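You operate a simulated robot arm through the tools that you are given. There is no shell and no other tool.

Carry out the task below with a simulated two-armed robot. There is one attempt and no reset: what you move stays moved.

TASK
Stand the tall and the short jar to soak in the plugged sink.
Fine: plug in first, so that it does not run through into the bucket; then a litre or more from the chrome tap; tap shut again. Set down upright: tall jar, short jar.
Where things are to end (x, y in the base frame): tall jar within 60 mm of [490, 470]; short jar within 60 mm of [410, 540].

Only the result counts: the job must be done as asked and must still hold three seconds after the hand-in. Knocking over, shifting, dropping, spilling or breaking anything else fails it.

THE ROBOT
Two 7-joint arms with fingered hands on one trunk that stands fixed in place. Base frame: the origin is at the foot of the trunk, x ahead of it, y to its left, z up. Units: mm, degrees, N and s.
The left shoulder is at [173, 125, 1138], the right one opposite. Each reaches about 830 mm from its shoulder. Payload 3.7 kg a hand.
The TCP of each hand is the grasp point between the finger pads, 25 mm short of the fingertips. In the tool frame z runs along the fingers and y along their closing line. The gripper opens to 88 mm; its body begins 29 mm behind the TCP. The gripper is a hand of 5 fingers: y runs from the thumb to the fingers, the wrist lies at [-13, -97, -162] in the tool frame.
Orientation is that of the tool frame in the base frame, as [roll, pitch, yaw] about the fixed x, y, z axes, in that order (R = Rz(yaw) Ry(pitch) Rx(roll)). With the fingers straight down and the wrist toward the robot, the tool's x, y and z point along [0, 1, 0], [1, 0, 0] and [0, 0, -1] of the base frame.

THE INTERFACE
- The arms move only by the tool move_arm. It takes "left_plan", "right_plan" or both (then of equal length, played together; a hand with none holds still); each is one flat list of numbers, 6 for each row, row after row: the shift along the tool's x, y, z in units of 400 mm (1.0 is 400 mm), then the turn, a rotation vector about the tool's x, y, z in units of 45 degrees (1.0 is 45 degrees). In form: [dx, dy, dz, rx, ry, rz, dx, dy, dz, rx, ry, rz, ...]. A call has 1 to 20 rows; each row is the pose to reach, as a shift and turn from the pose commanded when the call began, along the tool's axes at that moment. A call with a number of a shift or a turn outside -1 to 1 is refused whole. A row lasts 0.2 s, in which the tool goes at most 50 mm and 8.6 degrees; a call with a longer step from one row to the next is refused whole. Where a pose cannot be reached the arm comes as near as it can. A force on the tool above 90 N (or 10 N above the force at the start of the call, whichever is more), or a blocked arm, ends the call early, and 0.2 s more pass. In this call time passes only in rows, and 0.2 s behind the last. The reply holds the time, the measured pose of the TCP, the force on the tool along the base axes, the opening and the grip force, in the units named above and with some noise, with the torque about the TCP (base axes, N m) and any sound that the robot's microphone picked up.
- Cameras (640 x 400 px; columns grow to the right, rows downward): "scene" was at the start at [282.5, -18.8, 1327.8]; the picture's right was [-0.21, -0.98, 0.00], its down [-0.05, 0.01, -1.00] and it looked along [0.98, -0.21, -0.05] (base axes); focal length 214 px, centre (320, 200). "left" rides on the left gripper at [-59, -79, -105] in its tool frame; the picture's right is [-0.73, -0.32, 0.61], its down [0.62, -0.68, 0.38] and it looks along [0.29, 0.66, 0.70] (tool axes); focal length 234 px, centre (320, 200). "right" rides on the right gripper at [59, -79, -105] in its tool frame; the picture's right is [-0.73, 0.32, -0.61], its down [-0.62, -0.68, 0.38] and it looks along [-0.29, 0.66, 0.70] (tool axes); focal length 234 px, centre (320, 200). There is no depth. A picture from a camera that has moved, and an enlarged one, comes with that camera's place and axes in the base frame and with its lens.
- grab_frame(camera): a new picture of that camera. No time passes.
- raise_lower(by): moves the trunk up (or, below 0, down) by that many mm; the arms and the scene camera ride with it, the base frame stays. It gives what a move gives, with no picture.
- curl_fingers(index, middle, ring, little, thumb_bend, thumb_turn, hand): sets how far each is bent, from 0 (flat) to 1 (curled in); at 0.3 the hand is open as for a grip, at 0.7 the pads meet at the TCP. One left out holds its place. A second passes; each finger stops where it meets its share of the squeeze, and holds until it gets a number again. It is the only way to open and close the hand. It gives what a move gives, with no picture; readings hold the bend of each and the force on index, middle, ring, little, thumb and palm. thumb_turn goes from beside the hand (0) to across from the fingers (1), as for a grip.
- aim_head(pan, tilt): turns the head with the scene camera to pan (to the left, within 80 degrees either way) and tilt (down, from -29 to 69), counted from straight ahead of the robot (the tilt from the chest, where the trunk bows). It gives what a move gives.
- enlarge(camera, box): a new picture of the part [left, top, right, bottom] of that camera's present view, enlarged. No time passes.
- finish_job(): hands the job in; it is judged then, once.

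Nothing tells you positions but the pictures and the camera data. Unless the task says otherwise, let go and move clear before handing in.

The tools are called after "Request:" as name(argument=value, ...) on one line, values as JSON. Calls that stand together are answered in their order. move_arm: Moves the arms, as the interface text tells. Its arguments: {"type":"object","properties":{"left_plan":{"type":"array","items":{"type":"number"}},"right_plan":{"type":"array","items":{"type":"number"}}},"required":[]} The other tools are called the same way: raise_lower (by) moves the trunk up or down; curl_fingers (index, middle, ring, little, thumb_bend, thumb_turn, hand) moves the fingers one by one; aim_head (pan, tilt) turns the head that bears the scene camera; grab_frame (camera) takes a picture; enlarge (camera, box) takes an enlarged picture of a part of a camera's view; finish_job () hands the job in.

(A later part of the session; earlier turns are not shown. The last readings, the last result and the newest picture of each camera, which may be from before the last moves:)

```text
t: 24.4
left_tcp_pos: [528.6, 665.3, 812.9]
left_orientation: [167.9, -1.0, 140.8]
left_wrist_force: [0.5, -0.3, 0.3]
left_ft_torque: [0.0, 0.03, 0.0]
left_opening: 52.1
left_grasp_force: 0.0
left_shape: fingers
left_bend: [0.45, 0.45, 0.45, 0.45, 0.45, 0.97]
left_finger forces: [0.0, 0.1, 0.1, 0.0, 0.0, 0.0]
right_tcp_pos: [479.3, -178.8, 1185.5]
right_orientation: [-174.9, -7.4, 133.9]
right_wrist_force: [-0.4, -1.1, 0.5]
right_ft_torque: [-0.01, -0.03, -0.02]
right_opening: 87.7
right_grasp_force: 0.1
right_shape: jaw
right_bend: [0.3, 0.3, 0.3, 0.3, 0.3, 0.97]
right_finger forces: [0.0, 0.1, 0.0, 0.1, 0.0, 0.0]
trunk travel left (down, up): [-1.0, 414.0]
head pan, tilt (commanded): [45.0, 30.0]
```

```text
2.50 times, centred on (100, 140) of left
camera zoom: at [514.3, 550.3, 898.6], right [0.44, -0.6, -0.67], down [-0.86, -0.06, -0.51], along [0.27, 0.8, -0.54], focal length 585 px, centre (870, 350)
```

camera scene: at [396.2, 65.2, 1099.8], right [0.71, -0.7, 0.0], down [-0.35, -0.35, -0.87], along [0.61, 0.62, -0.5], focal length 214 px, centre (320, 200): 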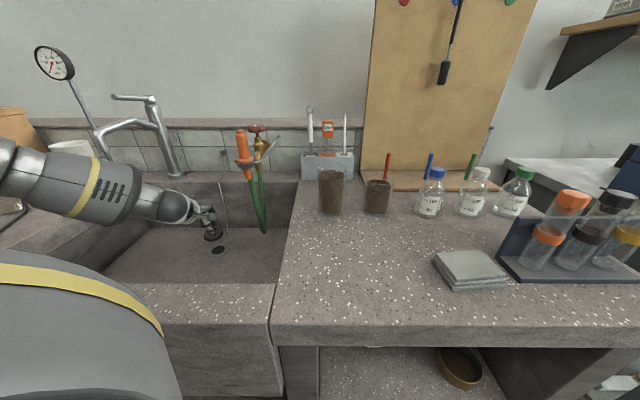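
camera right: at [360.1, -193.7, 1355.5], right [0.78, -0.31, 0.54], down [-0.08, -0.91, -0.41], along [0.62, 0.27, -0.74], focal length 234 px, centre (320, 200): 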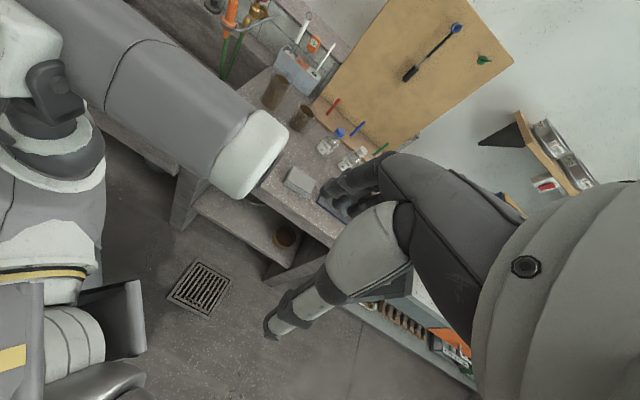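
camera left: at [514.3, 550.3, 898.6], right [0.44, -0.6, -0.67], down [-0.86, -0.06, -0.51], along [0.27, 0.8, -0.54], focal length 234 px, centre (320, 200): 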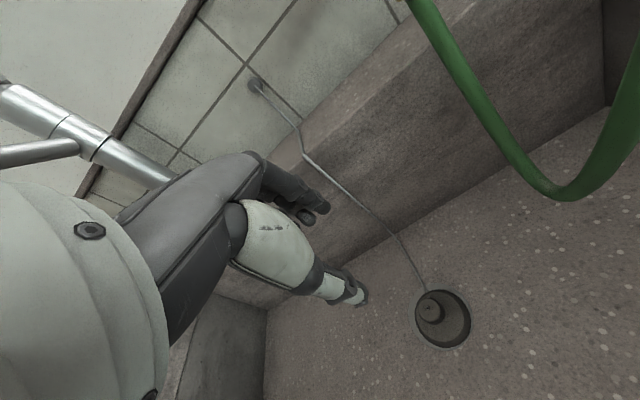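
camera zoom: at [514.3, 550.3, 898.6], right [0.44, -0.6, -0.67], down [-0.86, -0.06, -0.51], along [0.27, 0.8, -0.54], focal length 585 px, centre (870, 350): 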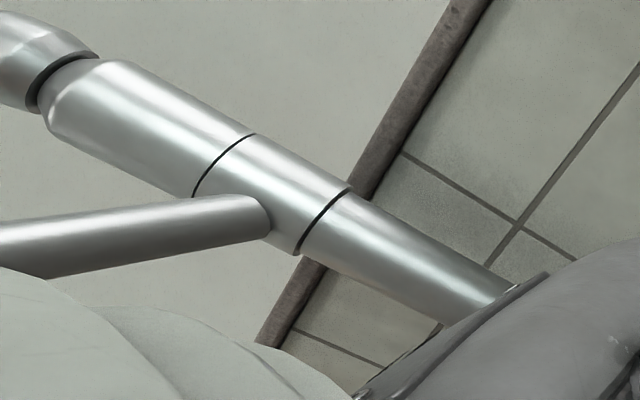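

The cap with its clear gap suggests a turning or lifting lever; a pinch grip can test both. I first raise the hand and tilt the fingers forward, well in front of the spout.

Request:
move_arm(left_plan=[0.01, -0.013, -0.0825, -0.165, 0, 0, 0.02, -0.026, -0.165, -0.33, 0, 0, 0.03, -0.0395, -0.2475, -0.5, 0, 0, 0.04, -0.053, -0.33, -0.665, 0, 0, 0.05, -0.066, -0.4125, -0.83, 0, 0, 0.0605, -0.079, -0.495, -1.0, 0, 0])

Request:
grab_frame(camera="scene")

Request:
grab_frame(camera="left")

```text
t: 25.8
left_tcp_pos: [464.7, 624.6, 1002.0]
left_orientation: [122.9, -1.0, 141.0]
left_wrist_force: [0.1, -0.5, 0.5]
left_ft_torque: [0.03, -0.03, 0.01]
left_opening: 52.1
left_grasp_force: 0.1
left_shape: fingers
left_bend: [0.45, 0.45, 0.45, 0.45, 0.45, 0.97]
left_finger forces: [0.0, 0.0, 0.0, 0.0, 0.0, 0.1]
right_tcp_pos: [479.9, -178.0, 1184.9]
right_orientation: [-175.0, -7.4, 133.9]
right_wrist_force: [-0.1, 0.3, 0.4]
right_ft_torque: [0.03, 0.0, 0.01]
right_opening: 87.7
right_grasp_force: 0.0
right_shape: jaw
right_bend: [0.3, 0.3, 0.3, 0.3, 0.3, 0.97]
right_finger forces: [0.1, 0.0, 0.0, 0.0, 0.1, 0.1]
trunk travel left (down, up): [-1.0, 414.0]
head pan, tilt (commanded): [45.0, 30.0]
```

```text
taken
camera scene: at [395.7, 64.9, 1100.1], right [0.71, -0.7, 0.0], down [-0.35, -0.35, -0.87], along [0.61, 0.62, -0.5], focal length 214 px, centre (320, 200)
```

scene: 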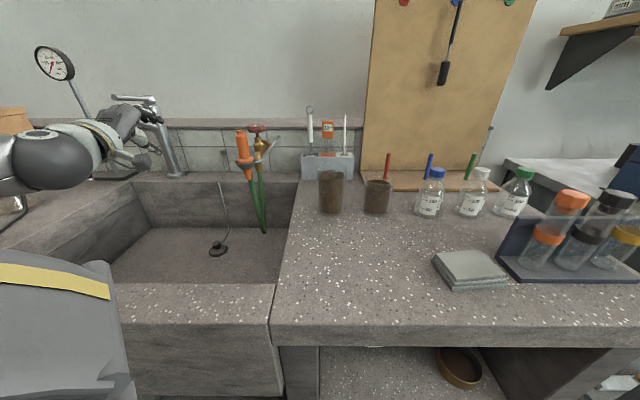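

```text
taken
camera left: at [429.4, 485.0, 992.0], right [0.77, -0.19, -0.61], down [-0.52, 0.37, -0.77], along [0.37, 0.91, 0.18], focal length 234 px, centre (320, 200)
```

left: 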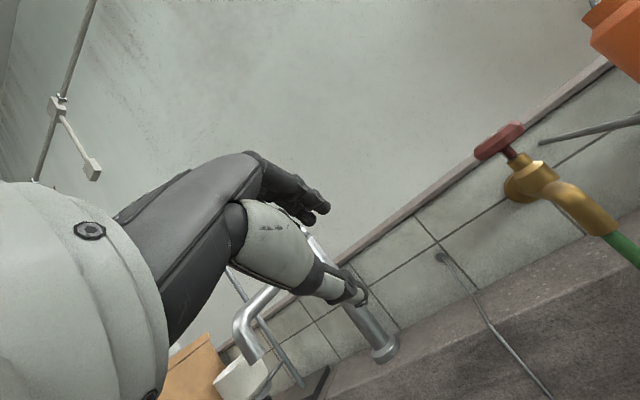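

I continue tilting until the fingers point horizontally at lever height, staying right of and in front of the spout.

Request:
move_arm(left_plan=[0.042, 0.0285, -0.0136, -0.183, 0, 0, 0.0845, 0.057, -0.027, -0.367, 0, 0, 0.127, 0.0855, -0.041, -0.55, 0, 0, 0.169, 0.114, -0.0545, -0.733, 0, 0])

Request:
grab_frame(camera="scene")

Request:
grab_frame(camera="left")

```text
t: 26.8
left_tcp_pos: [419.2, 670.9, 1051.5]
left_orientation: [89.9, -1.0, 140.8]
left_wrist_force: [0.1, 0.6, 0.7]
left_ft_torque: [-0.03, -0.03, 0.02]
left_opening: 52.5
left_grasp_force: 0.0
left_shape: fingers
left_bend: [0.45, 0.45, 0.45, 0.45, 0.45, 0.97]
left_finger forces: [0.1, 0.1, 0.1, 0.0, 0.0, 0.1]
right_tcp_pos: [479.2, -178.3, 1184.3]
right_orientation: [-174.9, -7.4, 134.0]
right_wrist_force: [-0.4, 0.5, 0.7]
right_ft_torque: [0.0, -0.04, -0.02]
right_opening: 87.7
right_grasp_force: 0.0
right_shape: jaw
right_bend: [0.3, 0.3, 0.3, 0.3, 0.3, 0.97]
right_finger forces: [0.0, 0.0, 0.1, 0.0, 0.0, 0.0]
trunk travel left (down, up): [-1.0, 414.0]
head pan, tilt (commanded): [45.0, 30.0]
```

```text
taken
camera scene: at [395.6, 64.7, 1100.1], right [0.71, -0.7, 0.0], down [-0.35, -0.35, -0.87], along [0.61, 0.62, -0.5], focal length 214 px, centre (320, 200)
```

scene: 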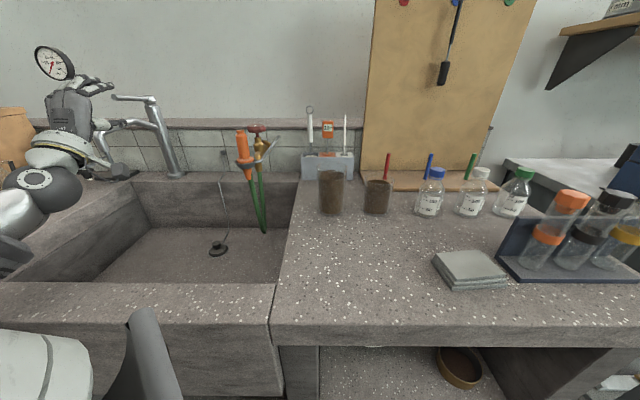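

```text
taken
camera left: at [398.4, 554.2, 972.1], right [0.94, 0.02, -0.33], down [-0.25, 0.7, -0.67], along [0.22, 0.71, 0.66], focal length 234 px, centre (320, 200)
```

left: 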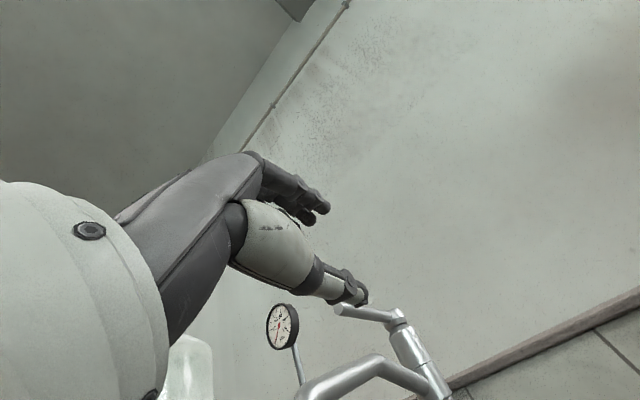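

The lever tip is at about (449, 839, 1054). Its coaxial cap suggests it turns about the vertical, so I will push it sideways from above, keeping clear of the spout. First I make a compact hand and move to a standoff right of the lever.

Request:
curl_fingers(hand="left", index=0.62, middle=0.62, ring=0.62, little=0.62, thumb_bend=0.6)

Request:
move_arm(left_plan=[-0.011, 0.014, 0.058, 0.167, 0, 0, -0.022, 0.028, 0.116, 0.333, 0, 0, -0.033, 0.042, 0.174, 0.5, 0, 0, -0.044, 0.056, 0.232, 0.667, 0, 0, -0.055, 0.07, 0.29, 0.833, 0, 0, -0.066, 0.084, 0.3475, 1.0, 0, 0])

Request:
grab_frame(camera="scene")

Request:
grab_frame(camera="left")

```text
t: 27.8
left_tcp_pos: [419.7, 672.2, 1052.0]
left_orientation: [89.9, -1.0, 140.9]
left_wrist_force: [-0.4, 0.3, 0.1]
left_ft_torque: [-0.02, 0.02, 0.0]
left_opening: 18.1
left_grasp_force: 0.1
left_shape: fingers
left_bend: [0.62, 0.62, 0.62, 0.62, 0.6, 0.97]
left_finger forces: [0.0, 0.0, 0.0, 0.1, 0.1, 0.0]
right_tcp_pos: [478.8, -177.4, 1185.9]
right_orientation: [-174.9, -7.4, 133.9]
right_wrist_force: [0.1, 0.6, 0.6]
right_ft_torque: [-0.03, -0.01, -0.01]
right_opening: 87.6
right_grasp_force: 0.1
right_shape: jaw
right_bend: [0.3, 0.3, 0.3, 0.3, 0.3, 0.97]
right_finger forces: [0.0, 0.1, 0.0, 0.1, 0.1, 0.1]
trunk travel left (down, up): [-1.0, 414.0]
head pan, tilt (commanded): [45.0, 30.0]
```

```text
t: 29.2
left_tcp_pos: [529.9, 762.0, 1085.0]
left_orientation: [135.0, -1.0, 140.7]
left_wrist_force: [0.4, 0.2, 0.3]
left_ft_torque: [-0.02, -0.02, 0.01]
left_opening: 18.0
left_grasp_force: 0.0
left_shape: fingers
left_bend: [0.62, 0.62, 0.62, 0.62, 0.6, 0.97]
left_finger forces: [0.0, 0.0, 0.1, 0.0, 0.0, 0.1]
right_tcp_pos: [481.1, -177.8, 1185.9]
right_orientation: [-174.9, -7.4, 133.9]
right_wrist_force: [-0.6, -0.1, -0.3]
right_ft_torque: [0.01, 0.0, -0.01]
right_opening: 87.6
right_grasp_force: 0.2
right_shape: jaw
right_bend: [0.3, 0.3, 0.3, 0.3, 0.3, 0.97]
right_finger forces: [0.0, 0.1, 0.0, 0.1, 0.1, 0.0]
trunk travel left (down, up): [-1.0, 414.0]
head pan, tilt (commanded): [45.0, 30.0]
```

```text
taken
camera scene: at [396.8, 64.0, 1099.9], right [0.7, -0.71, 0.0], down [-0.35, -0.35, -0.87], along [0.62, 0.61, -0.5], focal length 214 px, centre (320, 200)
```

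scene: 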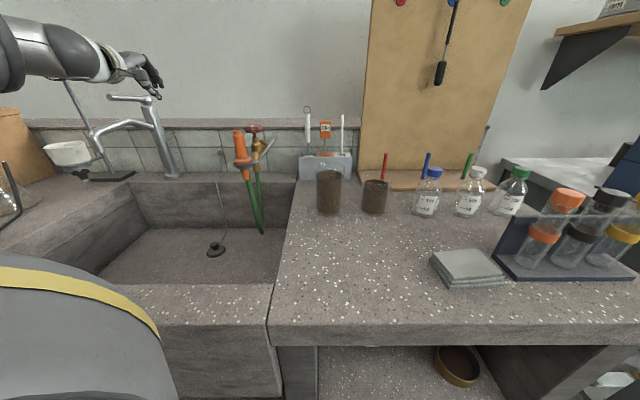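

```text
taken
camera left: at [494.0, 623.5, 1102.7], right [0.68, -0.29, -0.67], down [-0.63, 0.24, -0.74], along [0.38, 0.93, -0.02], focal length 234 px, centre (320, 200)
```

left: 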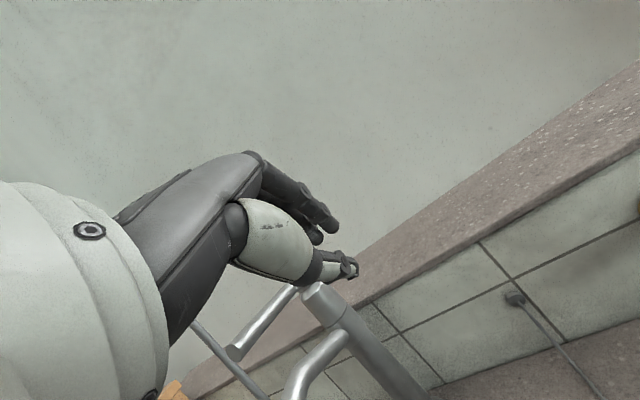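

Request:
enlarge(camera="scene", box=[90, 40, 200, 130])

Request:
enlarge(camera="left", box=[200, 230, 420, 400])

```text
4.44 times, centred on (145, 85) of scene
camera zoom: at [396.8, 64.0, 1099.9], right [0.7, -0.71, 0.0], down [-0.35, -0.35, -0.87], along [0.62, 0.61, -0.5], focal length 953 px, centre (1098, 711)
```

zoom: 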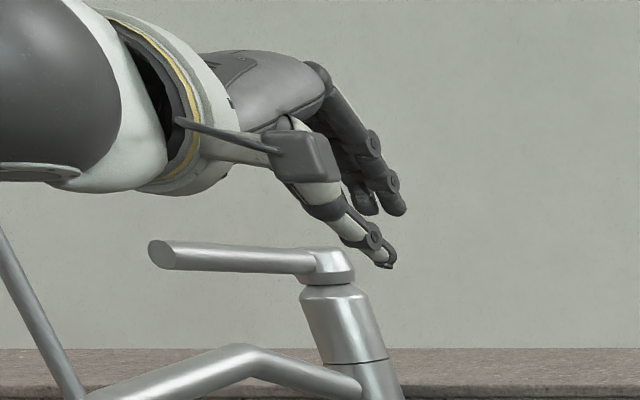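

```text
2.35 times, centred on (310, 315) of left
camera zoom: at [494.0, 623.5, 1102.7], right [0.68, -0.29, -0.67], down [-0.63, 0.24, -0.74], along [0.38, 0.93, -0.02], focal length 551 px, centre (344, -71)
```

zoom: 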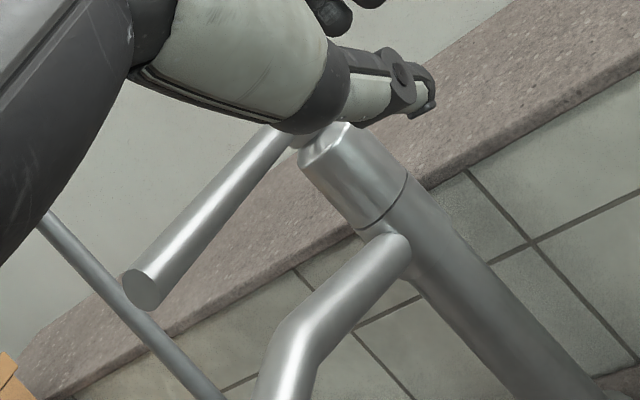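

The lever is about 55 mm to the left of the little finger and 30 mm lower. I lower the hand and come up beside the lever.

Request:
move_arm(left_plan=[0, -0.0275, 0.0275, 0, 0, 0, 0, -0.055, 0.055, 0, 0, 0, 0.055, -0.055, 0.055, 0, 0, 0, 0.105, -0.055, 0.055, 0, 0, 0])

Request:
enlarge(camera="scene", box=[90, 40, 200, 130])

Request:
grab_frame(camera="left")

```text
t: 30.2
left_tcp_pos: [494.6, 788.1, 1053.8]
left_orientation: [134.9, -1.0, 140.9]
left_wrist_force: [0.1, -0.8, 0.0]
left_ft_torque: [-0.02, -0.02, 0.0]
left_opening: 17.7
left_grasp_force: 0.0
left_shape: fingers
left_bend: [0.62, 0.62, 0.62, 0.62, 0.6, 0.97]
left_finger forces: [0.0, 0.0, 0.0, 0.0, 0.1, 0.0]
right_tcp_pos: [479.8, -178.1, 1186.5]
right_orientation: [-175.0, -7.4, 133.9]
right_wrist_force: [-0.2, -0.1, 0.1]
right_ft_torque: [-0.02, -0.01, -0.02]
right_opening: 87.6
right_grasp_force: 0.0
right_shape: jaw
right_bend: [0.3, 0.3, 0.3, 0.3, 0.3, 0.97]
right_finger forces: [0.0, 0.0, 0.1, 0.0, 0.1, 0.0]
trunk travel left (down, up): [-1.0, 414.0]
head pan, tilt (commanded): [45.0, 30.0]
```

```text
4.44 times, centred on (145, 85) of scene
camera zoom: at [395.8, 64.9, 1100.0], right [0.71, -0.7, 0.0], down [-0.35, -0.35, -0.87], along [0.61, 0.62, -0.5], focal length 953 px, centre (1098, 711)
```

zoom: 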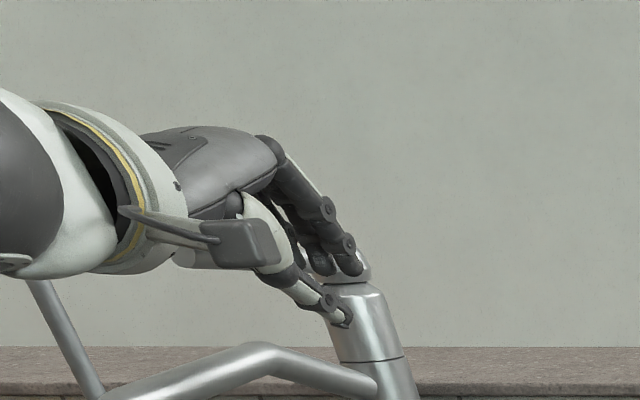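

```text
taken
camera left: at [460.1, 649.4, 1071.3], right [0.68, -0.29, -0.67], down [-0.63, 0.24, -0.74], along [0.38, 0.93, -0.02], focal length 234 px, centre (320, 200)
```

left: 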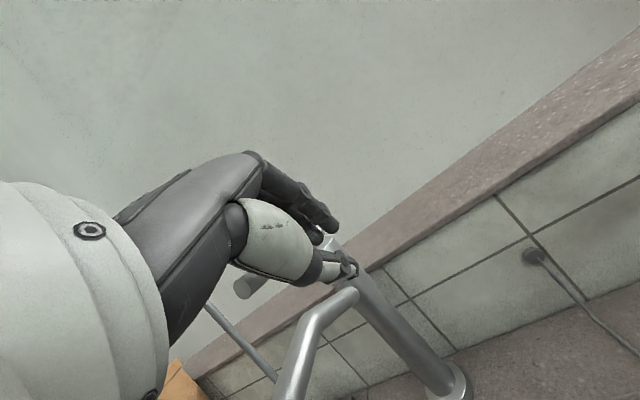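

The little finger is about 15 mm from the lever's right side. I push left in a small step and read the forces.

Request:
move_arm(left_plan=[0.03, 0, 0, 0, 0, 0, 0.065, 0, 0, 0, 0, 0])

Request:
grab_frame(camera="left")

Request:
enlarge(camera="scene", box=[90, 40, 200, 130])

```text
t: 30.8
left_tcp_pos: [478.3, 802.5, 1055.6]
left_orientation: [134.9, -1.1, 140.6]
left_wrist_force: [7.4, -5.3, 1.5]
left_ft_torque: [0.06, 0.04, -0.18]
left_opening: 17.9
left_grasp_force: 5.6
left_shape: fingers
left_bend: [0.62, 0.62, 0.62, 0.63, 0.6, 0.97]
left_finger forces: [0.0, 0.1, 0.0, 11.4, 0.1, 0.0]
right_tcp_pos: [481.6, -179.9, 1185.0]
right_orientation: [-174.9, -7.5, 134.0]
right_wrist_force: [1.0, -0.4, 0.5]
right_ft_torque: [-0.02, -0.03, 0.01]
right_opening: 87.6
right_grasp_force: 0.0
right_shape: jaw
right_bend: [0.3, 0.3, 0.3, 0.3, 0.3, 0.97]
right_finger forces: [0.1, 0.0, 0.0, 0.0, 0.0, 0.0]
trunk travel left (down, up): [-1.0, 414.0]
head pan, tilt (commanded): [45.0, 30.0]
```

```text
taken
camera left: at [442.8, 664.1, 1072.6], right [0.68, -0.3, -0.67], down [-0.63, 0.24, -0.74], along [0.38, 0.92, -0.02], focal length 234 px, centre (320, 200)
```

left: 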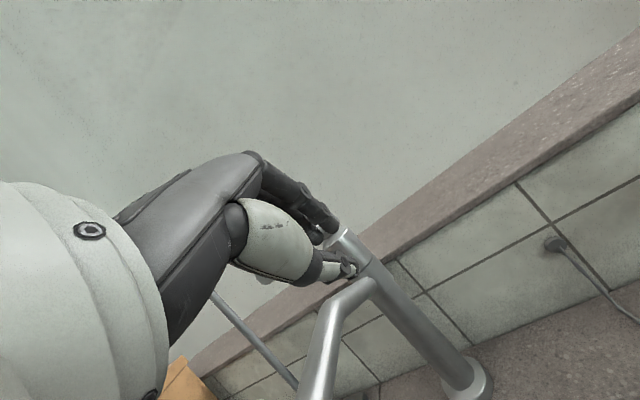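

```text
4.44 times, centred on (145, 85) of scene
camera zoom: at [397.2, 63.5, 1099.7], right [0.71, -0.71, 0.0], down [-0.35, -0.35, -0.87], along [0.61, 0.61, -0.5], focal length 953 px, centre (1098, 711)
```

zoom: 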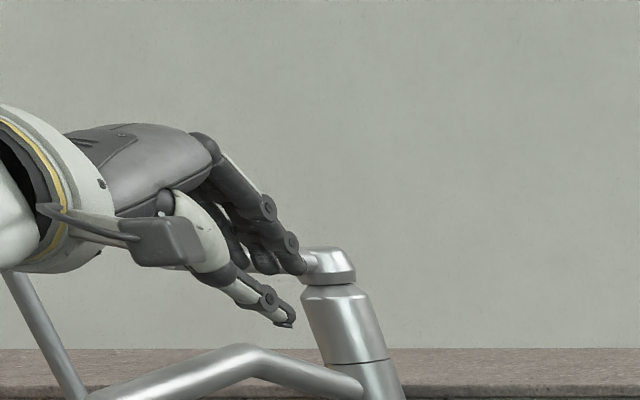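

Contact with about 9 N. I push another 10 mm to see whether the lever yields or blocks.

Request:
move_arm(left_plan=[0.0125, 0, 0, 0, 0, 0, 0.025, 0, 0, 0, 0, 0])

Request:
enlarge(camera="scene", box=[90, 40, 200, 130])

```text
t: 31.4
left_tcp_pos: [473.8, 807.5, 1056.0]
left_orientation: [134.9, -1.0, 140.4]
left_wrist_force: [19.2, -14.8, 3.2]
left_ft_torque: [0.12, 0.06, -0.61]
left_opening: 18.2
left_grasp_force: 14.6
left_shape: fingers
left_bend: [0.62, 0.62, 0.6, 0.65, 0.6, 0.97]
left_finger forces: [0.1, 0.0, 14.7, 14.8, 0.0, 0.0]
right_tcp_pos: [482.0, -180.1, 1184.4]
right_orientation: [-175.0, -7.6, 134.0]
right_wrist_force: [0.6, -0.5, 0.6]
right_ft_torque: [-0.02, 0.02, -0.01]
right_opening: 87.9
right_grasp_force: 0.0
right_shape: jaw
right_bend: [0.3, 0.3, 0.3, 0.3, 0.3, 0.97]
right_finger forces: [0.0, 0.0, 0.0, 0.0, 0.0, 0.0]
trunk travel left (down, up): [-1.0, 414.0]
head pan, tilt (commanded): [45.0, 30.0]
```

```text
4.44 times, centred on (145, 85) of scene
camera zoom: at [398.5, 62.2, 1099.3], right [0.7, -0.71, 0.0], down [-0.35, -0.35, -0.87], along [0.61, 0.61, -0.5], focal length 953 px, centre (1098, 711)
```

zoom: 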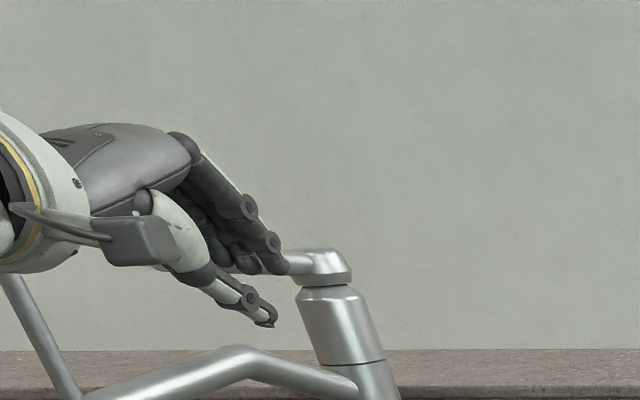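

The lever resists at 24 N to the left, so it does not turn that way. I back off and try lifting it with the thumb underneath instead; first I reshape the hand with fingers open above and thumb pre-bent below.

Request:
move_arm(left_plan=[-0.06, 0, 0, 0, 0, 0, -0.13, 0, 0, 0, 0, 0])

Request:
curl_fingers(hand="left", index=0.3, middle=0.3, ring=0.3, little=0.3, thumb_bend=0.55)

Request:
grab_frame(camera="left")

Request:
enlarge(camera="scene", box=[90, 40, 200, 130])

```text
t: 32.0
left_tcp_pos: [507.3, 779.0, 1055.7]
left_orientation: [135.0, -1.1, 141.1]
left_wrist_force: [-0.5, 0.4, 0.1]
left_ft_torque: [-0.02, 0.04, 0.0]
left_opening: 18.1
left_grasp_force: 0.1
left_shape: fingers
left_bend: [0.62, 0.62, 0.62, 0.62, 0.6, 0.97]
left_finger forces: [0.0, 0.0, 0.0, 0.0, 0.0, 0.1]
right_tcp_pos: [480.8, -177.0, 1184.8]
right_orientation: [-175.0, -7.4, 134.0]
right_wrist_force: [0.6, -0.5, -0.6]
right_ft_torque: [-0.01, 0.03, 0.02]
right_opening: 87.7
right_grasp_force: 0.0
right_shape: jaw
right_bend: [0.3, 0.3, 0.3, 0.3, 0.3, 0.97]
right_finger forces: [0.0, 0.1, 0.1, 0.0, 0.1, 0.1]
trunk travel left (down, up): [-1.0, 414.0]
head pan, tilt (commanded): [45.0, 30.0]
```

```text
t: 33.0
left_tcp_pos: [508.7, 778.0, 1055.8]
left_orientation: [134.9, -1.1, 140.9]
left_wrist_force: [0.4, 0.0, 0.4]
left_ft_torque: [-0.03, 0.02, 0.0]
left_opening: 57.4
left_grasp_force: 0.1
left_shape: fingers
left_bend: [0.3, 0.3, 0.3, 0.3, 0.55, 0.97]
left_finger forces: [0.0, 0.1, 0.0, 0.0, 0.1, 0.0]
right_tcp_pos: [480.0, -179.7, 1185.9]
right_orientation: [-175.0, -7.4, 134.0]
right_wrist_force: [-0.1, -0.6, 0.6]
right_ft_torque: [0.02, -0.05, -0.01]
right_opening: 87.8
right_grasp_force: 0.1
right_shape: jaw
right_bend: [0.3, 0.3, 0.3, 0.3, 0.3, 0.97]
right_finger forces: [0.1, 0.1, 0.0, 0.0, 0.1, 0.0]
trunk travel left (down, up): [-1.0, 414.0]
head pan, tilt (commanded): [45.0, 30.0]
```

```text
taken
camera left: at [472.4, 639.4, 1073.5], right [0.68, -0.29, -0.67], down [-0.63, 0.24, -0.74], along [0.38, 0.93, -0.02], focal length 234 px, centre (320, 200)
```

left: 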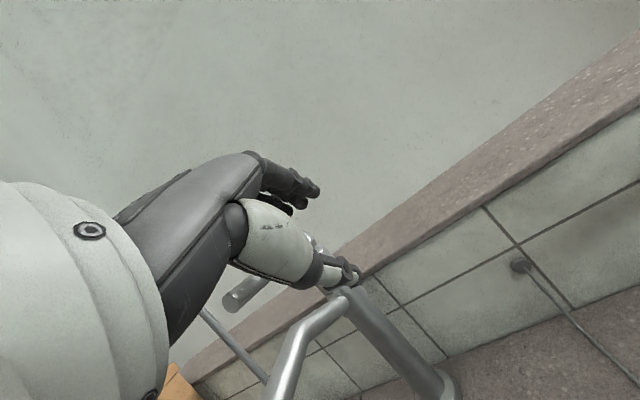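

```text
4.44 times, centred on (145, 85) of scene
camera zoom: at [395.9, 64.8, 1100.0], right [0.71, -0.7, 0.0], down [-0.35, -0.35, -0.87], along [0.61, 0.62, -0.5], focal length 953 px, centre (1098, 711)
```

zoom: 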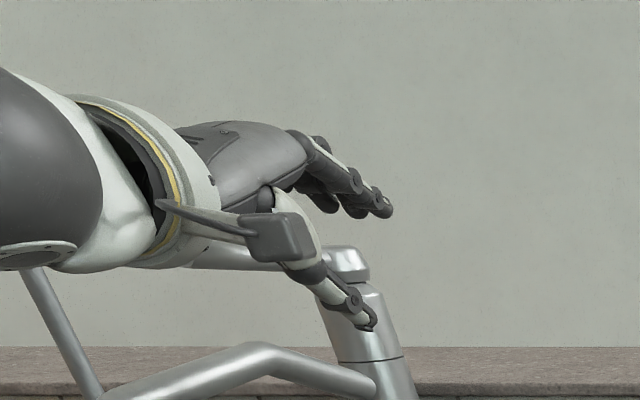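

Lever tip confirmed at (447.5, 839, 1057). A 70° tilt makes the thumb level so it can slip between lever and spout; I set that orientation at the standoff to the right.

Request:
move_arm(left_plan=[0.001, -0.0035, -0.005, -0.185, 0, 0, 0.001, -0.007, -0.0095, -0.37, 0, 0, 0.002, -0.0105, -0.014, -0.555, 0, 0])

Request:
grab_frame(camera="left")

Request:
enlarge(camera="scene", box=[90, 40, 200, 130])

```text
t: 33.8
left_tcp_pos: [504.3, 772.4, 1055.9]
left_orientation: [109.9, -1.1, 140.9]
left_wrist_force: [0.8, 0.9, 0.1]
left_ft_torque: [-0.03, -0.03, 0.01]
left_opening: 57.4
left_grasp_force: 0.1
left_shape: fingers
left_bend: [0.3, 0.3, 0.3, 0.3, 0.55, 0.97]
left_finger forces: [0.0, 0.1, 0.0, 0.0, 0.1, 0.0]
right_tcp_pos: [481.4, -178.6, 1185.2]
right_orientation: [-174.9, -7.4, 134.0]
right_wrist_force: [0.2, -0.3, 0.2]
right_ft_torque: [-0.01, -0.01, -0.01]
right_opening: 87.6
right_grasp_force: 0.0
right_shape: jaw
right_bend: [0.3, 0.3, 0.3, 0.3, 0.3, 0.97]
right_finger forces: [0.0, 0.1, 0.0, 0.1, 0.0, 0.0]
trunk travel left (down, up): [-1.0, 414.0]
head pan, tilt (commanded): [45.0, 30.0]
```

```text
taken
camera left: at [470.6, 638.9, 1016.8], right [0.85, -0.09, -0.52], down [-0.41, 0.5, -0.76], along [0.34, 0.86, 0.39], focal length 234 px, centre (320, 200)
```

left: 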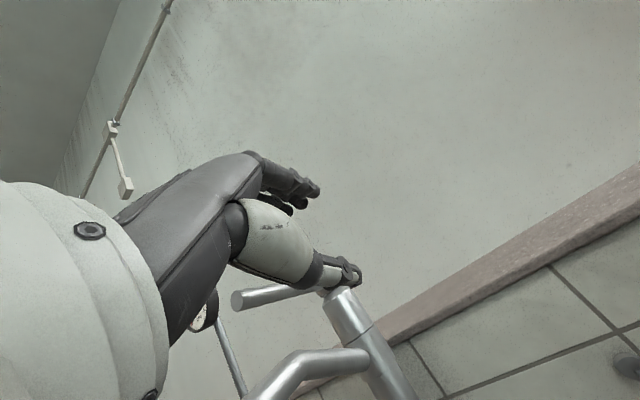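

```text
4.44 times, centred on (145, 85) of scene
camera zoom: at [396.2, 65.0, 1099.8], right [0.71, -0.7, 0.0], down [-0.35, -0.35, -0.87], along [0.61, 0.62, -0.5], focal length 953 px, centre (1098, 711)
```

zoom: 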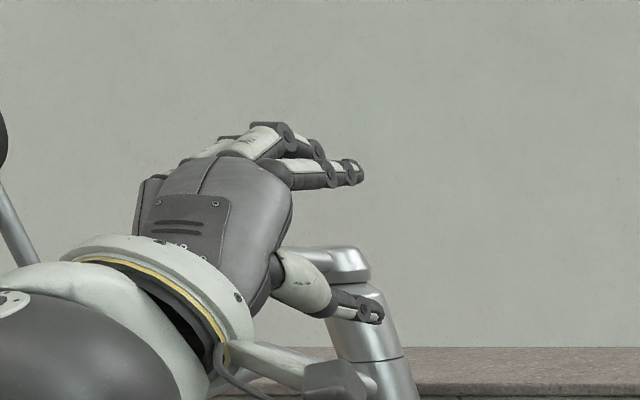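

Measured in the hand view: lever at z≈1058, thumb at z≈1028, spout top at z≈1001, so the thumb fits between them. I slide left 83 mm under the lever.

Request:
move_arm(left_plan=[0.07, 0, 0, 0, 0, 0, 0.14, 0, 0, 0, 0, 0, 0.205, 0, 0, 0, 0, 0])

Request:
grab_frame(camera="left")

Request:
enlarge(camera="scene", box=[90, 40, 200, 130])

```text
t: 34.6
left_tcp_pos: [438.6, 824.5, 1057.2]
left_orientation: [109.9, -1.0, 140.7]
left_wrist_force: [0.5, 0.4, -0.9]
left_ft_torque: [-0.01, 0.01, 0.04]
left_opening: 57.6
left_grasp_force: 0.0
left_shape: fingers
left_bend: [0.3, 0.3, 0.3, 0.3, 0.55, 0.97]
left_finger forces: [0.0, 0.0, 0.1, 0.0, 0.0, 0.0]
right_tcp_pos: [479.3, -178.4, 1184.8]
right_orientation: [-174.9, -7.3, 134.0]
right_wrist_force: [0.1, -0.4, -0.8]
right_ft_torque: [0.03, -0.03, 0.02]
right_opening: 87.5
right_grasp_force: 0.0
right_shape: jaw
right_bend: [0.3, 0.3, 0.3, 0.3, 0.3, 0.97]
right_finger forces: [0.0, 0.0, 0.1, 0.1, 0.0, 0.0]
trunk travel left (down, up): [-1.0, 414.0]
head pan, tilt (commanded): [45.0, 30.0]
```

```text
taken
camera left: at [405.8, 691.0, 1018.0], right [0.85, -0.09, -0.52], down [-0.41, 0.5, -0.76], along [0.33, 0.86, 0.39], focal length 234 px, centre (320, 200)
```

left: 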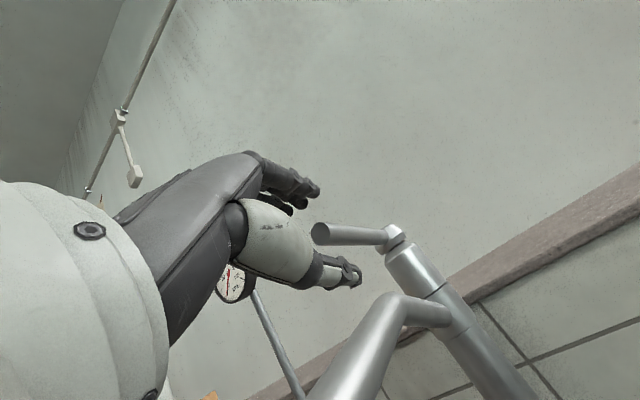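

```text
4.44 times, centred on (145, 85) of scene
camera zoom: at [395.8, 64.7, 1100.0], right [0.71, -0.7, 0.0], down [-0.35, -0.35, -0.87], along [0.61, 0.62, -0.5], focal length 953 px, centre (1098, 711)
```

zoom: 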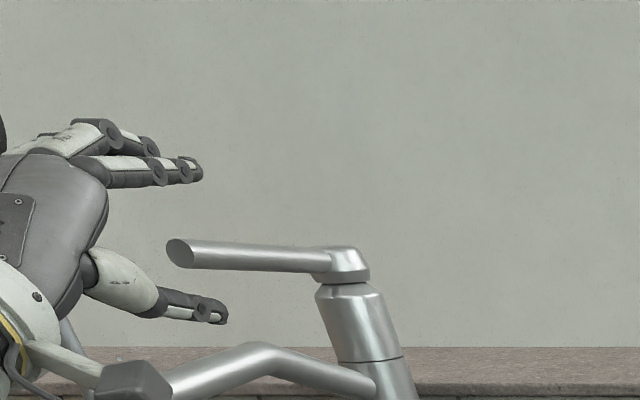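

The hand now straddles the lever, with the thumb below it and the fingers above. I raise the hand until the thumb touches, then lift a bit.

Request:
move_arm(left_plan=[0, 0.0188, -0.0068, 0, 0, 0, 0, 0.0376, -0.0137, 0, 0, 0, 0, 0.047, -0.0171, 0, 0, 0])

Request:
grab_frame(camera="left")

Request:
enlarge(camera="scene", box=[90, 40, 200, 130])

```text
t: 35.4
left_tcp_pos: [439.8, 824.8, 1076.6]
left_orientation: [109.9, -1.0, 141.0]
left_wrist_force: [0.2, -0.1, -0.7]
left_ft_torque: [-0.03, -0.02, -0.01]
left_opening: 58.7
left_grasp_force: 0.3
left_shape: fingers
left_bend: [0.3, 0.3, 0.3, 0.3, 0.54, 0.97]
left_finger forces: [0.0, 0.0, 0.0, 0.1, 0.5, 0.1]
right_tcp_pos: [480.8, -178.1, 1185.3]
right_orientation: [-175.0, -7.3, 133.9]
right_wrist_force: [0.4, 0.0, 0.4]
right_ft_torque: [-0.01, 0.02, -0.01]
right_opening: 87.7
right_grasp_force: 0.1
right_shape: jaw
right_bend: [0.3, 0.3, 0.3, 0.3, 0.3, 0.97]
right_finger forces: [0.0, 0.0, 0.0, 0.0, 0.0, 0.0]
trunk travel left (down, up): [-1.0, 414.0]
head pan, tilt (commanded): [45.0, 30.0]
```

```text
taken
camera left: at [406.4, 691.0, 1037.9], right [0.85, -0.09, -0.52], down [-0.41, 0.5, -0.76], along [0.33, 0.86, 0.39], focal length 234 px, centre (320, 200)
```

left: 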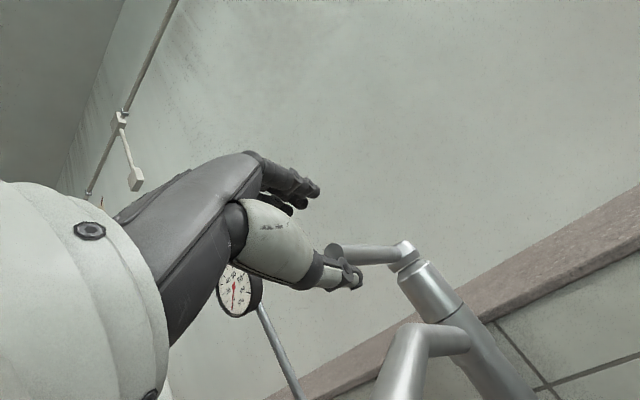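

```text
4.44 times, centred on (145, 85) of scene
camera zoom: at [396.5, 64.3, 1100.0], right [0.7, -0.71, 0.0], down [-0.35, -0.35, -0.87], along [0.62, 0.61, -0.5], focal length 953 px, centre (1098, 711)
```

zoom: 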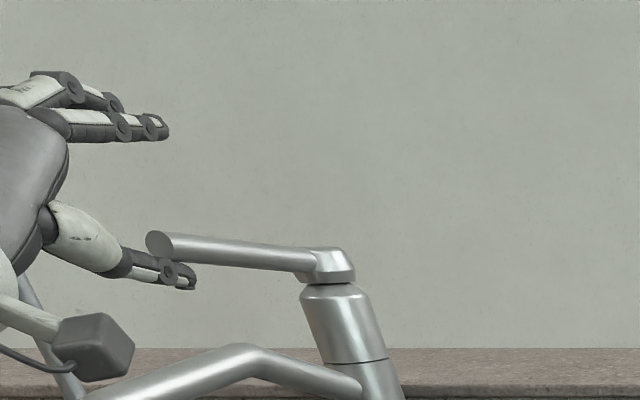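

The lever tip has risen slightly with little force, so it is a lift lever. I raise another 15 mm and look for water.

Request:
move_arm(left_plan=[0, 0.0176, -0.0064, 0, 0, 0, 0, 0.0352, -0.0128, 0, 0, 0])

Request:
grab_frame(camera="scene")

Request:
enlarge(camera="scene", box=[70, 60, 230, 260])

```text
t: 36.0
left_tcp_pos: [439.5, 825.1, 1092.6]
left_orientation: [110.0, -1.0, 141.1]
left_wrist_force: [0.0, -0.9, -1.2]
left_ft_torque: [0.06, -0.03, 0.02]
left_opening: 59.1
left_grasp_force: 0.1
left_shape: fingers
left_bend: [0.3, 0.3, 0.3, 0.3, 0.54, 0.97]
left_finger forces: [0.0, 0.0, 0.1, 0.0, 0.6, 0.0]
right_tcp_pos: [479.3, -178.2, 1185.7]
right_orientation: [-174.9, -7.5, 134.0]
right_wrist_force: [-0.1, 0.8, 0.5]
right_ft_torque: [-0.01, 0.0, -0.01]
right_opening: 87.6
right_grasp_force: 0.0
right_shape: jaw
right_bend: [0.3, 0.3, 0.3, 0.3, 0.3, 0.97]
right_finger forces: [0.0, 0.1, 0.1, 0.0, 0.1, 0.0]
trunk travel left (down, up): [-1.0, 414.0]
head pan, tilt (commanded): [45.0, 30.0]
```

```text
taken
camera scene: at [396.5, 64.3, 1100.0], right [0.7, -0.71, 0.0], down [-0.35, -0.35, -0.87], along [0.62, 0.61, -0.5], focal length 214 px, centre (320, 200)
```

scene: 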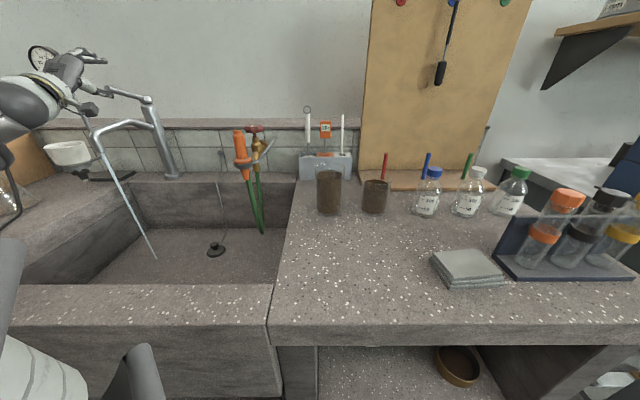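

```text
2.00 times, centred on (150, 160) of scene
camera zoom: at [396.5, 64.3, 1100.0], right [0.7, -0.71, 0.0], down [-0.35, -0.35, -0.87], along [0.62, 0.61, -0.5], focal length 429 px, centre (660, 280)
```

zoom: 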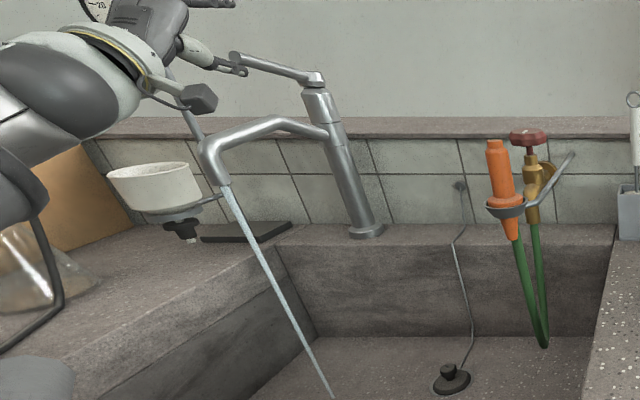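

Water is running from the spout into the sink. I raise the lever a bit more for a stronger flow and let it run for a few seconds.

Request:
move_arm(left_plan=[0, 0.0176, -0.0064, 0, 0, 0, 0, 0.0282, -0.0103, 0, 0, 0, 0, 0.0282, -0.0103, 0, 0, 0, 0, 0.0282, -0.0103, 0, 0, 0, 0, 0.0282, -0.0103, 0, 0, 0, 0, 0.0282, -0.0103, 0, 0, 0, 0, 0.0282, -0.0103, 0, 0, 0, 0, 0.0282, -0.0103, 0, 0, 0, 0, 0.0282, -0.0103, 0, 0, 0, 0, 0.0282, -0.0103, 0, 0, 0, 0, 0.0282, -0.0103, 0, 0, 0, 0, 0.0282, -0.0103, 0, 0, 0])

Request:
grab_frame(camera="scene")

Request:
enlarge(camera="scene", box=[90, 180, 290, 300])

```text
t: 38.6
left_tcp_pos: [440.7, 823.3, 1104.7]
left_orientation: [110.0, -1.0, 141.1]
left_wrist_force: [-0.4, 0.4, -1.1]
left_ft_torque: [0.05, -0.02, 0.0]
left_opening: 58.6
left_grasp_force: 0.1
left_shape: fingers
left_bend: [0.3, 0.3, 0.3, 0.3, 0.54, 0.97]
left_finger forces: [0.0, 0.1, 0.0, 0.0, 0.1, 0.0]
right_tcp_pos: [479.4, -178.8, 1185.9]
right_orientation: [-174.9, -7.4, 134.0]
right_wrist_force: [-0.2, 0.1, -0.6]
right_ft_torque: [0.02, -0.01, 0.0]
right_opening: 87.6
right_grasp_force: 0.1
right_shape: jaw
right_bend: [0.3, 0.3, 0.3, 0.3, 0.3, 0.97]
right_finger forces: [0.1, 0.0, 0.0, 0.1, 0.0, 0.1]
trunk travel left (down, up): [-1.0, 414.0]
head pan, tilt (commanded): [45.0, 30.0]
```

```text
taken
camera scene: at [396.4, 64.4, 1100.0], right [0.71, -0.71, 0.0], down [-0.35, -0.35, -0.87], along [0.62, 0.61, -0.5], focal length 214 px, centre (320, 200)
```

scene: 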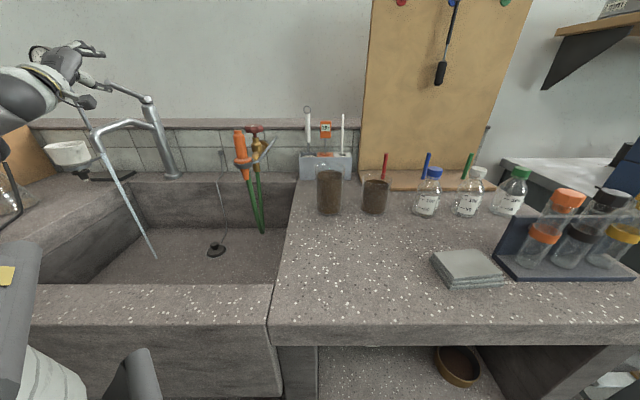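

```text
3.20 times, centred on (190, 240) of scene
camera zoom: at [396.4, 64.4, 1100.0], right [0.71, -0.71, 0.0], down [-0.35, -0.35, -0.87], along [0.62, 0.61, -0.5], focal length 686 px, centre (736, 72)
```

zoom: 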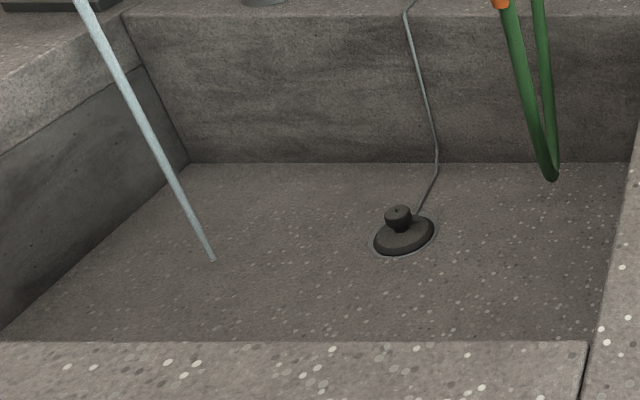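

The stream flows steadily. I hold still for several more seconds and then check the water level.

Request:
move_arm(left_plan=[0, 0, 0, 0, 0, 0, 0, 0, 0, 0, 0, 0, 0, 0, 0, 0, 0, 0, 0, 0, 0, 0, 0, 0, 0, 0, 0, 0, 0, 0, 0, 0, 0, 0, 0, 0, 0, 0, 0, 0, 0, 0, 0, 0, 0, 0, 0, 0, 0, 0, 0, 0, 0, 0, 0, 0, 0, 0, 0, 0, 0, 0, 0, 0, 0, 0, 0, 0, 0, 0, 0, 0, 0, 0, 0, 0, 0, 0, 0, 0, 0, 0, 0, 0, 0, 0, 0, 0, 0, 0, 0, 0, 0, 0, 0, 0, 0, 0, 0, 0, 0, 0, 0, 0, 0, 0, 0, 0, 0, 0, 0, 0, 0, 0, 0, 0, 0, 0, 0, 0])

Request:
enlarge(camera="scene", box=[90, 180, 290, 300])

Request:
enlarge(camera="scene", box=[60, 60, 200, 180])

```text
t: 42.8
left_tcp_pos: [440.5, 824.4, 1104.7]
left_orientation: [110.0, -1.0, 141.0]
left_wrist_force: [-1.6, -0.3, -0.1]
left_ft_torque: [-0.02, -0.01, -0.01]
left_opening: 58.4
left_grasp_force: 0.6
left_shape: fingers
left_bend: [0.3, 0.3, 0.3, 0.3, 0.54, 0.97]
left_finger forces: [0.0, 0.1, 0.0, 0.1, 0.1, 0.0]
right_tcp_pos: [479.8, -178.3, 1185.8]
right_orientation: [-174.9, -7.4, 134.0]
right_wrist_force: [-0.4, -0.4, 0.0]
right_ft_torque: [-0.01, 0.0, 0.03]
right_opening: 87.6
right_grasp_force: 0.0
right_shape: jaw
right_bend: [0.3, 0.3, 0.3, 0.3, 0.3, 0.97]
right_finger forces: [0.0, 0.0, 0.0, 0.1, 0.0, 0.0]
trunk travel left (down, up): [-1.0, 414.0]
head pan, tilt (commanded): [45.0, 30.0]
```

```text
3.20 times, centred on (190, 240) of scene
camera zoom: at [396.4, 64.4, 1100.0], right [0.71, -0.71, 0.0], down [-0.35, -0.35, -0.87], along [0.61, 0.61, -0.5], focal length 686 px, centre (736, 72)
```

zoom: 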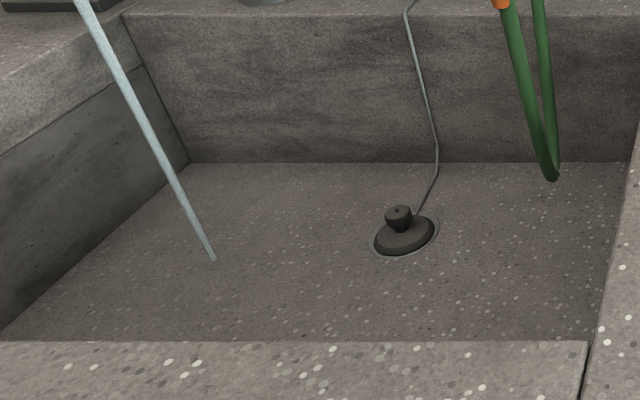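

```text
3.33 times, centred on (130, 120) of scene
camera zoom: at [396.4, 64.4, 1100.0], right [0.71, -0.71, 0.0], down [-0.35, -0.35, -0.87], along [0.61, 0.61, -0.5], focal length 715 px, centre (953, 467)
```

zoom: 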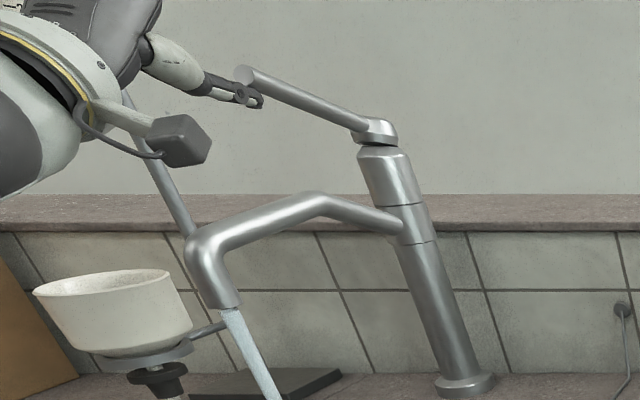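

No visible level yet; water in such a wide sink rises slowly. I keep it running longer.

Request:
move_arm(left_plan=[0, 0, 0, 0, 0, 0, 0, 0, 0, 0, 0, 0, 0, 0, 0, 0, 0, 0, 0, 0, 0, 0, 0, 0, 0, 0, 0, 0, 0, 0, 0, 0, 0, 0, 0, 0, 0, 0, 0, 0, 0, 0, 0, 0, 0, 0, 0, 0, 0, 0, 0, 0, 0, 0, 0, 0, 0, 0, 0, 0, 0, 0, 0, 0, 0, 0, 0, 0, 0, 0, 0, 0, 0, 0, 0, 0, 0, 0, 0, 0, 0, 0, 0, 0, 0, 0, 0, 0, 0, 0, 0, 0, 0, 0, 0, 0, 0, 0, 0, 0, 0, 0, 0, 0, 0, 0, 0, 0, 0, 0, 0, 0, 0, 0, 0, 0, 0, 0, 0, 0])

Request:
move_arm(left_plan=[0, 0, 0, 0, 0, 0, 0, 0, 0, 0, 0, 0, 0, 0, 0, 0, 0, 0, 0, 0, 0, 0, 0, 0, 0, 0, 0, 0, 0, 0, 0, 0, 0, 0, 0, 0, 0, 0, 0, 0, 0, 0, 0, 0, 0, 0, 0, 0, 0, 0, 0, 0, 0, 0, 0, 0, 0, 0, 0, 0, 0, 0, 0, 0, 0, 0, 0, 0, 0, 0, 0, 0, 0, 0, 0, 0, 0, 0, 0, 0, 0, 0, 0, 0, 0, 0, 0, 0, 0, 0, 0, 0, 0, 0, 0, 0, 0, 0, 0, 0, 0, 0, 0, 0, 0, 0, 0, 0, 0, 0, 0, 0, 0, 0, 0, 0, 0, 0, 0, 0])

Request:
enlarge(camera="scene", box=[90, 180, 290, 300])

Request:
enlarge(camera="scene", box=[190, 220, 250, 270])

```text
t: 47.0
left_tcp_pos: [441.5, 823.1, 1105.3]
left_orientation: [110.0, -1.0, 140.9]
left_wrist_force: [-0.4, 0.2, -0.5]
left_ft_torque: [-0.01, -0.01, -0.02]
left_opening: 58.5
left_grasp_force: 0.0
left_shape: fingers
left_bend: [0.3, 0.3, 0.3, 0.3, 0.54, 0.97]
left_finger forces: [0.1, 0.1, 0.0, 0.0, 0.1, 0.0]
right_tcp_pos: [480.2, -177.3, 1187.2]
right_orientation: [-174.9, -7.4, 133.9]
right_wrist_force: [0.1, -0.8, -0.2]
right_ft_torque: [0.0, -0.02, 0.02]
right_opening: 87.8
right_grasp_force: 0.0
right_shape: jaw
right_bend: [0.3, 0.3, 0.3, 0.3, 0.3, 0.97]
right_finger forces: [0.0, 0.1, 0.0, 0.0, 0.0, 0.1]
trunk travel left (down, up): [-1.0, 414.0]
head pan, tilt (commanded): [45.0, 30.0]
```

```text
t: 51.2
left_tcp_pos: [441.3, 824.3, 1104.7]
left_orientation: [110.0, -1.0, 140.9]
left_wrist_force: [0.4, -0.3, 0.0]
left_ft_torque: [-0.02, -0.01, -0.03]
left_opening: 58.7
left_grasp_force: 0.3
left_shape: fingers
left_bend: [0.3, 0.3, 0.3, 0.3, 0.54, 0.97]
left_finger forces: [0.0, 0.1, 0.0, 0.0, 0.2, 0.0]
right_tcp_pos: [479.1, -177.0, 1185.1]
right_orientation: [-175.0, -7.4, 133.9]
right_wrist_force: [0.2, 0.8, 0.6]
right_ft_torque: [0.04, 0.03, 0.0]
right_opening: 88.0
right_grasp_force: 0.0
right_shape: jaw
right_bend: [0.3, 0.3, 0.3, 0.3, 0.3, 0.97]
right_finger forces: [0.0, 0.0, 0.0, 0.1, 0.0, 0.0]
trunk travel left (down, up): [-1.0, 414.0]
head pan, tilt (commanded): [45.0, 30.0]
```

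```text
3.20 times, centred on (190, 240) of scene
camera zoom: at [396.3, 64.4, 1100.0], right [0.71, -0.71, 0.0], down [-0.35, -0.35, -0.87], along [0.61, 0.61, -0.5], focal length 686 px, centre (736, 72)
```

zoom: 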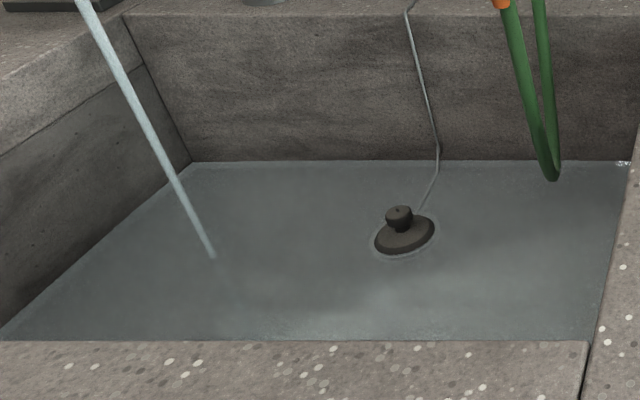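

```text
8.00 times, centred on (220, 245) of scene
camera zoom: at [396.3, 64.4, 1100.0], right [0.71, -0.71, 0.0], down [-0.35, -0.35, -0.87], along [0.61, 0.61, -0.5], focal length 1716 px, centre (1120, -160)
```

zoom: 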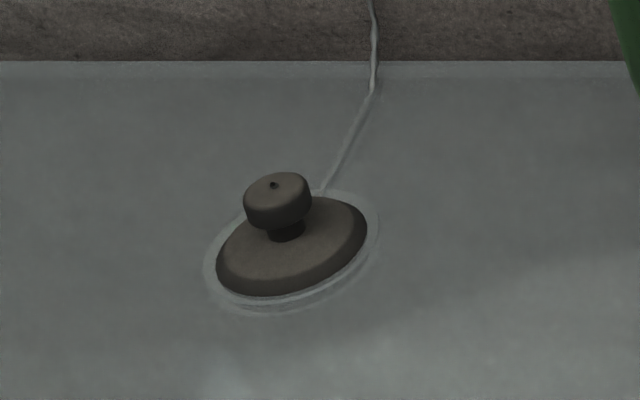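

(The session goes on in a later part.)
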